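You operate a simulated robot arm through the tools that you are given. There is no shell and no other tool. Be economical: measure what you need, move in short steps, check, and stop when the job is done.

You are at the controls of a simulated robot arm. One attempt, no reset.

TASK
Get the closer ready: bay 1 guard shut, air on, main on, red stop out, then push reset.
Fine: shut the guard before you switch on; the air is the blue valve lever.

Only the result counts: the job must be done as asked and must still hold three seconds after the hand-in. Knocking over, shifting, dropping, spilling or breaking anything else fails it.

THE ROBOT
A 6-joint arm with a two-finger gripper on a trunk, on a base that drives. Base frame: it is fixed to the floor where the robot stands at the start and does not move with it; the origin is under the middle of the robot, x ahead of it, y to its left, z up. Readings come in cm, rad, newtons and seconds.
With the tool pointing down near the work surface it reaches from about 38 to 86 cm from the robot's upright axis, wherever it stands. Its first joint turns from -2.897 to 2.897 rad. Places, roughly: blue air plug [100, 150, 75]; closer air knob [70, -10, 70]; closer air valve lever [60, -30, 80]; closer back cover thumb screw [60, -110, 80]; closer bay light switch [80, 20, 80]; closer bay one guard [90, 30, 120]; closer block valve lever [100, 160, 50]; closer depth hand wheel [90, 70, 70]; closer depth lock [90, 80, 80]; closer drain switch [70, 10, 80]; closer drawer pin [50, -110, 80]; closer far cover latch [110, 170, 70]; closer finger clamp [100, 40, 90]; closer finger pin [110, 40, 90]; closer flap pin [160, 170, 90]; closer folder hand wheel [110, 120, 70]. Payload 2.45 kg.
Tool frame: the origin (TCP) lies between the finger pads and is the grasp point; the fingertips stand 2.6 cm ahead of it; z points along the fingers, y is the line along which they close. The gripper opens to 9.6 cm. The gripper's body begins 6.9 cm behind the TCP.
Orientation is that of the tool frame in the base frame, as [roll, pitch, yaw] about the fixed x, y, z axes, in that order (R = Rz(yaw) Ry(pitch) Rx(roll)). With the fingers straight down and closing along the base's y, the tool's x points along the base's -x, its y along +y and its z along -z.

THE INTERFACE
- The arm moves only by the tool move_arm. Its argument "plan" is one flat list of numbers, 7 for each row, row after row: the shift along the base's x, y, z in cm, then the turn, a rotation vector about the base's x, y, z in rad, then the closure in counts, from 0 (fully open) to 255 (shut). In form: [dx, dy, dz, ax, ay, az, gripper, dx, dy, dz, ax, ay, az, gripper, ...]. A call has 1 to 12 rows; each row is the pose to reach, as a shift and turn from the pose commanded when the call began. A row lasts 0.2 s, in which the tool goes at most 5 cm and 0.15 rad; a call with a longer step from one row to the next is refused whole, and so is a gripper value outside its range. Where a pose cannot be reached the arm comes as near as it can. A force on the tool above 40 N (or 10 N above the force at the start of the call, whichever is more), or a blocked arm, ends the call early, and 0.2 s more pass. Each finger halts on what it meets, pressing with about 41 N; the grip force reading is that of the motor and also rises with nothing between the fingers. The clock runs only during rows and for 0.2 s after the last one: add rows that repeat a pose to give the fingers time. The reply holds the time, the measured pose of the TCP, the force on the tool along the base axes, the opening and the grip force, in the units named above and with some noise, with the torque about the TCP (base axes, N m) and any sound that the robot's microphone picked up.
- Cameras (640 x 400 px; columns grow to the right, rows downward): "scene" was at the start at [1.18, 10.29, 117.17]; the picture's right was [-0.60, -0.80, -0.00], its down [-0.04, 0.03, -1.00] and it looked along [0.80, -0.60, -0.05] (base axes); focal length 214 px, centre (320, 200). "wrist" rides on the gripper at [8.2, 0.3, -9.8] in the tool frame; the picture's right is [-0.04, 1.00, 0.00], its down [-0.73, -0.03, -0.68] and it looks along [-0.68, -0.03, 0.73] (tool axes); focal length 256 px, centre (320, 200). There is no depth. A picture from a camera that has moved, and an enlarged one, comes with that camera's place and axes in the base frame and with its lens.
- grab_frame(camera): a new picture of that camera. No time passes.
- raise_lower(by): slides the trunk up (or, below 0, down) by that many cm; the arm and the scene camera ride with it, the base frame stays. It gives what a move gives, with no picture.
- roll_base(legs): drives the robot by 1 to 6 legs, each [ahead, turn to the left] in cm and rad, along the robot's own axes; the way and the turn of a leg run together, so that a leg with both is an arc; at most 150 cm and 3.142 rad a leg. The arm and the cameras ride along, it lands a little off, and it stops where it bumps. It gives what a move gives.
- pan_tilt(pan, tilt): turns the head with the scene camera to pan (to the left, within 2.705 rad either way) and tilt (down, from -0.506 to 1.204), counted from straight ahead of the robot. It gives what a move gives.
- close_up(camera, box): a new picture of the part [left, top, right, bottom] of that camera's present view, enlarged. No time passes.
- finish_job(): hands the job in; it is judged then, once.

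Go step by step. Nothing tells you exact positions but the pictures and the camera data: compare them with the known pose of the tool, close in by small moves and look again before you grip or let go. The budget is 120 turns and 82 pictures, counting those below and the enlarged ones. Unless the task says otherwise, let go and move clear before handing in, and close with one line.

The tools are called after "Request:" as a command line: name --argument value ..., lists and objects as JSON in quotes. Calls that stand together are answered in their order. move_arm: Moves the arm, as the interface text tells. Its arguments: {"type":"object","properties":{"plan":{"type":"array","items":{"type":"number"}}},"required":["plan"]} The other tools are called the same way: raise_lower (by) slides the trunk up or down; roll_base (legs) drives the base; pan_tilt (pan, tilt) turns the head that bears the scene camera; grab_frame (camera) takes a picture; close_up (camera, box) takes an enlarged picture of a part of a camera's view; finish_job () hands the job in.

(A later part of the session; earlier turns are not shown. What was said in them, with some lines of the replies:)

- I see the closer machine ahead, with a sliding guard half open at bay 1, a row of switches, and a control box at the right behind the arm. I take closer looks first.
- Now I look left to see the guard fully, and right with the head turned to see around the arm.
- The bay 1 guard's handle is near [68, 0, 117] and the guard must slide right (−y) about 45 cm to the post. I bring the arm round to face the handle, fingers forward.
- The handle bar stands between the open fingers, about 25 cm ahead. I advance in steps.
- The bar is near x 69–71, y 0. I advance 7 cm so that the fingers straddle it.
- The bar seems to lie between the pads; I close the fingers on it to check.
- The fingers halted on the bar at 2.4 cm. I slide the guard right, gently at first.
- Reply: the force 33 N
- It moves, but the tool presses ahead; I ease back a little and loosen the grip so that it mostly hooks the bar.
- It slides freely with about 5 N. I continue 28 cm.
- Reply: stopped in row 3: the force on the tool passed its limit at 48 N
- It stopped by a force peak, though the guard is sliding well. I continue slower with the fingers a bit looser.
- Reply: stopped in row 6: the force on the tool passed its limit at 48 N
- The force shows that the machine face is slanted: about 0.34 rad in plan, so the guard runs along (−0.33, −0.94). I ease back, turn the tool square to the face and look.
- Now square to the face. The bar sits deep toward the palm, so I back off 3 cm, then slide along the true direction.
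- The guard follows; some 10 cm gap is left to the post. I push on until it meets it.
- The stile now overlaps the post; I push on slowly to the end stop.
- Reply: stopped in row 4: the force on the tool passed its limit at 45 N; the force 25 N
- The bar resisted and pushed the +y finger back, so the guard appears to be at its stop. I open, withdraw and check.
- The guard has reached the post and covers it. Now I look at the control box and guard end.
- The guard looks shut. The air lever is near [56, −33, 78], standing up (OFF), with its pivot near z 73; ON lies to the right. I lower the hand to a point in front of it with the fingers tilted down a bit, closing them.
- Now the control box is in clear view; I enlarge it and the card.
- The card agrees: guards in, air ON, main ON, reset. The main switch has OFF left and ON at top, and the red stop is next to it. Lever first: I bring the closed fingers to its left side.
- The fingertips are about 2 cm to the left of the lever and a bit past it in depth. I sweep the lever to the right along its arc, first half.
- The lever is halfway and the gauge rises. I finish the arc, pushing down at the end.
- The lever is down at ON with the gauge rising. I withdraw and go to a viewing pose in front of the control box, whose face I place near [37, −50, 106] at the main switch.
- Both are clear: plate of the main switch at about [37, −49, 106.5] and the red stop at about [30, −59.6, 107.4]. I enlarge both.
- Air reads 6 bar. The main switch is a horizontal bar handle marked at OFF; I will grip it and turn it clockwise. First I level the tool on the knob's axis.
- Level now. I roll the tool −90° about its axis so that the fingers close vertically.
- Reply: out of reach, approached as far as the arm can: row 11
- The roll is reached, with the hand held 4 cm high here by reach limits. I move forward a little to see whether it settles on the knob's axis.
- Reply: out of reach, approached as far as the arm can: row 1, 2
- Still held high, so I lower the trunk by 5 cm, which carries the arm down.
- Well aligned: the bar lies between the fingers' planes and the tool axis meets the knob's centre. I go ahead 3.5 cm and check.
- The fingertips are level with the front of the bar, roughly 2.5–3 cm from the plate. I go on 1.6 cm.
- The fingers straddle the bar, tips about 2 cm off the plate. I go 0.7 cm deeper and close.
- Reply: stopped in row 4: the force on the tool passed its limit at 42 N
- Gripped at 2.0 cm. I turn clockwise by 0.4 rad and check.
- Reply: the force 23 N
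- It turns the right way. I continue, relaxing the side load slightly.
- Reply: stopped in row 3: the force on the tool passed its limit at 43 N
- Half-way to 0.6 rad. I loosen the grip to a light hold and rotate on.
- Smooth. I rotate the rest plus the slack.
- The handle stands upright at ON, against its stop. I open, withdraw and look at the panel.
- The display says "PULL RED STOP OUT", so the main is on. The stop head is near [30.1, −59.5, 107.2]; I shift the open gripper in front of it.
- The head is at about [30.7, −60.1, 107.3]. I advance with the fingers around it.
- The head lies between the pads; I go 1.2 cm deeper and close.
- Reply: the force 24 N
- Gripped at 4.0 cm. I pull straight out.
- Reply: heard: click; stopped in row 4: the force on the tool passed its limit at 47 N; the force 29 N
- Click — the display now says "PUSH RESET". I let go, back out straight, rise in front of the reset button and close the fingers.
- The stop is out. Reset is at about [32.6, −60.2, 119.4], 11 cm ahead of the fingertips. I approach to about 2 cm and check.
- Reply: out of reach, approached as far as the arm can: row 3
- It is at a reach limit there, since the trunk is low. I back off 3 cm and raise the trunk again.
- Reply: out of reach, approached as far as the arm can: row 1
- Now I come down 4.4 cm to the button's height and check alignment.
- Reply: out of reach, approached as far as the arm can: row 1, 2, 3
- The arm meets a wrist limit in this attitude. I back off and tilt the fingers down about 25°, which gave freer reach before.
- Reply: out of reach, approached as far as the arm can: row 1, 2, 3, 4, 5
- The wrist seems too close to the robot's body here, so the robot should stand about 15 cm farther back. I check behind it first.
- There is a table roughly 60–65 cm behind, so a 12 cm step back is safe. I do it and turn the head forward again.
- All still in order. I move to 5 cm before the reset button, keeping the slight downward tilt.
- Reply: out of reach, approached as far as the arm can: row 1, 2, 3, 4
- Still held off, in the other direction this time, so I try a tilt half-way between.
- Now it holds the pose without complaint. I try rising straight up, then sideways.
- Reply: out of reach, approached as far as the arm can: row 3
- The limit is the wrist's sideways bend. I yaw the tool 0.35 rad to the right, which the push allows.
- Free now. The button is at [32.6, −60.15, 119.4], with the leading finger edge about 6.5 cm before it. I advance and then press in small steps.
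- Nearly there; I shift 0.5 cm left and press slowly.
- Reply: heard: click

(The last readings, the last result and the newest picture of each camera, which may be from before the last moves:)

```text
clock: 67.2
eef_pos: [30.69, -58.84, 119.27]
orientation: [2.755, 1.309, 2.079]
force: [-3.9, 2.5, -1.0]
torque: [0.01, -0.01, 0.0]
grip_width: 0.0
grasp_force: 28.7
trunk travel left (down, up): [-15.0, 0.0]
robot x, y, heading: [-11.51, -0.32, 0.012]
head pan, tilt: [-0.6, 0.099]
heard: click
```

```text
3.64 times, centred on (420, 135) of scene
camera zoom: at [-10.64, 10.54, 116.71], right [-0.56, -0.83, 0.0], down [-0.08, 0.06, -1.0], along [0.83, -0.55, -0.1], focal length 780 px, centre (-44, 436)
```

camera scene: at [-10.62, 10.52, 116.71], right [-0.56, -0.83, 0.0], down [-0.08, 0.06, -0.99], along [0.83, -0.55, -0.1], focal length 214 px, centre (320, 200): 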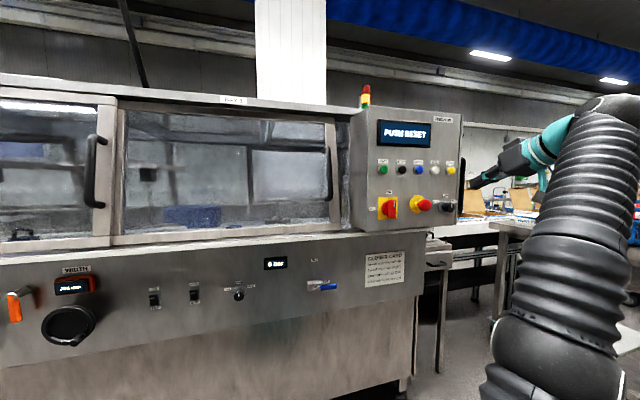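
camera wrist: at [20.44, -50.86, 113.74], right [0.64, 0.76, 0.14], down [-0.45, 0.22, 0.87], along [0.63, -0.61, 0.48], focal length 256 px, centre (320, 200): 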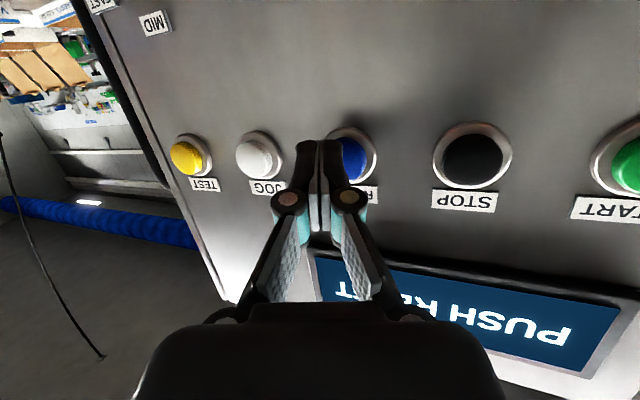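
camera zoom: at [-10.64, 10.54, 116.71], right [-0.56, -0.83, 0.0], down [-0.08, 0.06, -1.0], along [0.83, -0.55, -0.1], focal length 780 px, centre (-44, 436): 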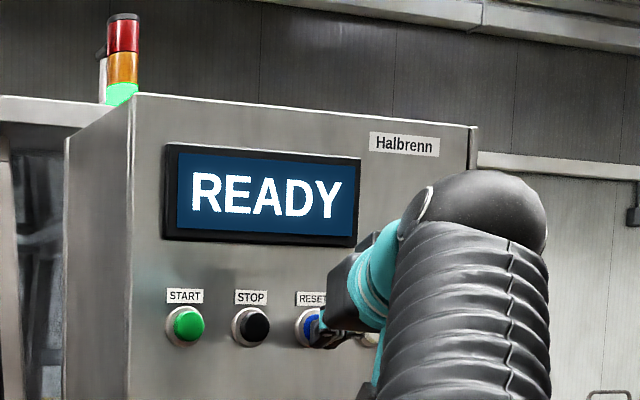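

A click, and the display reads READY with the green lamp lit. I withdraw straight back and take a last look.

Request:
move_arm --plan '[-2, 0.7, 0, 0, 0, 0, 255, -5, 1.8, 0, 0, 0, 0, 255, -8.5, 3, 0, 0, 0, 0, 255, -12, 4, 0, 0, 0, 0, 255]'

Request:
grab_frame --camera "scene"

Request:
close_up --camera "scene" --box '[300, 80, 500, 230]'

```text
clock: 68.2
eef_pos: [18.87, -54.54, 119.08]
orientation: [2.759, 1.31, 2.083]
force: [0.8, 0.5, -0.5]
torque: [-0.01, 0.02, -0.01]
grip_width: 0.0
grasp_force: 29.1
trunk travel left (down, up): [-15.0, 0.0]
robot x, y, heading: [-12.28, -0.23, 0.013]
head pan, tilt: [-0.6, 0.099]
```

```text
9 pictures are left
camera scene: at [-10.58, 10.53, 116.71], right [-0.55, -0.83, 0.0], down [-0.08, 0.06, -0.99], along [0.83, -0.55, -0.1], focal length 214 px, centre (320, 200)
```

scene: 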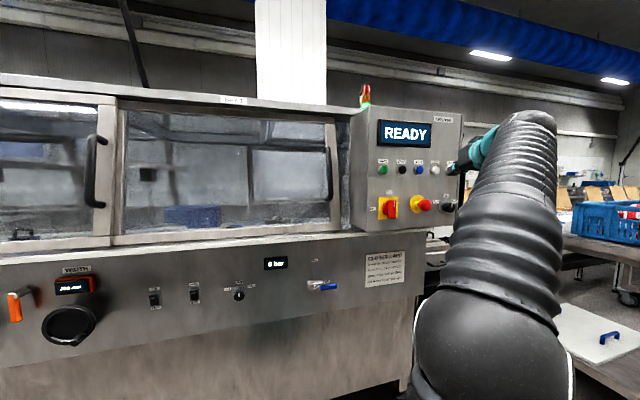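

```text
2.67 times, centred on (400, 155) of scene
camera zoom: at [-10.58, 10.53, 116.71], right [-0.55, -0.83, 0.0], down [-0.08, 0.06, -0.99], along [0.83, -0.55, -0.1], focal length 572 px, centre (107, 320)
```

zoom: 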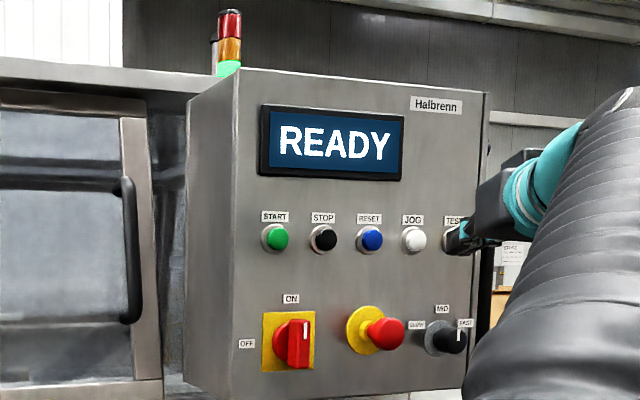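

The display shows READY and the lamp is green. The guard is shut, air reads 6 bar, the main is on, the stop is out and the arm is clear, so I hand in.

Request:
finish_job

```text
The job is handed in.
```

The closer is ready: bay 1 guard shut, air on at 6 bar, main on, red stop out and reset pushed. The display reads READY with the green lamp lit; I handed in with the arm clear of the panel.
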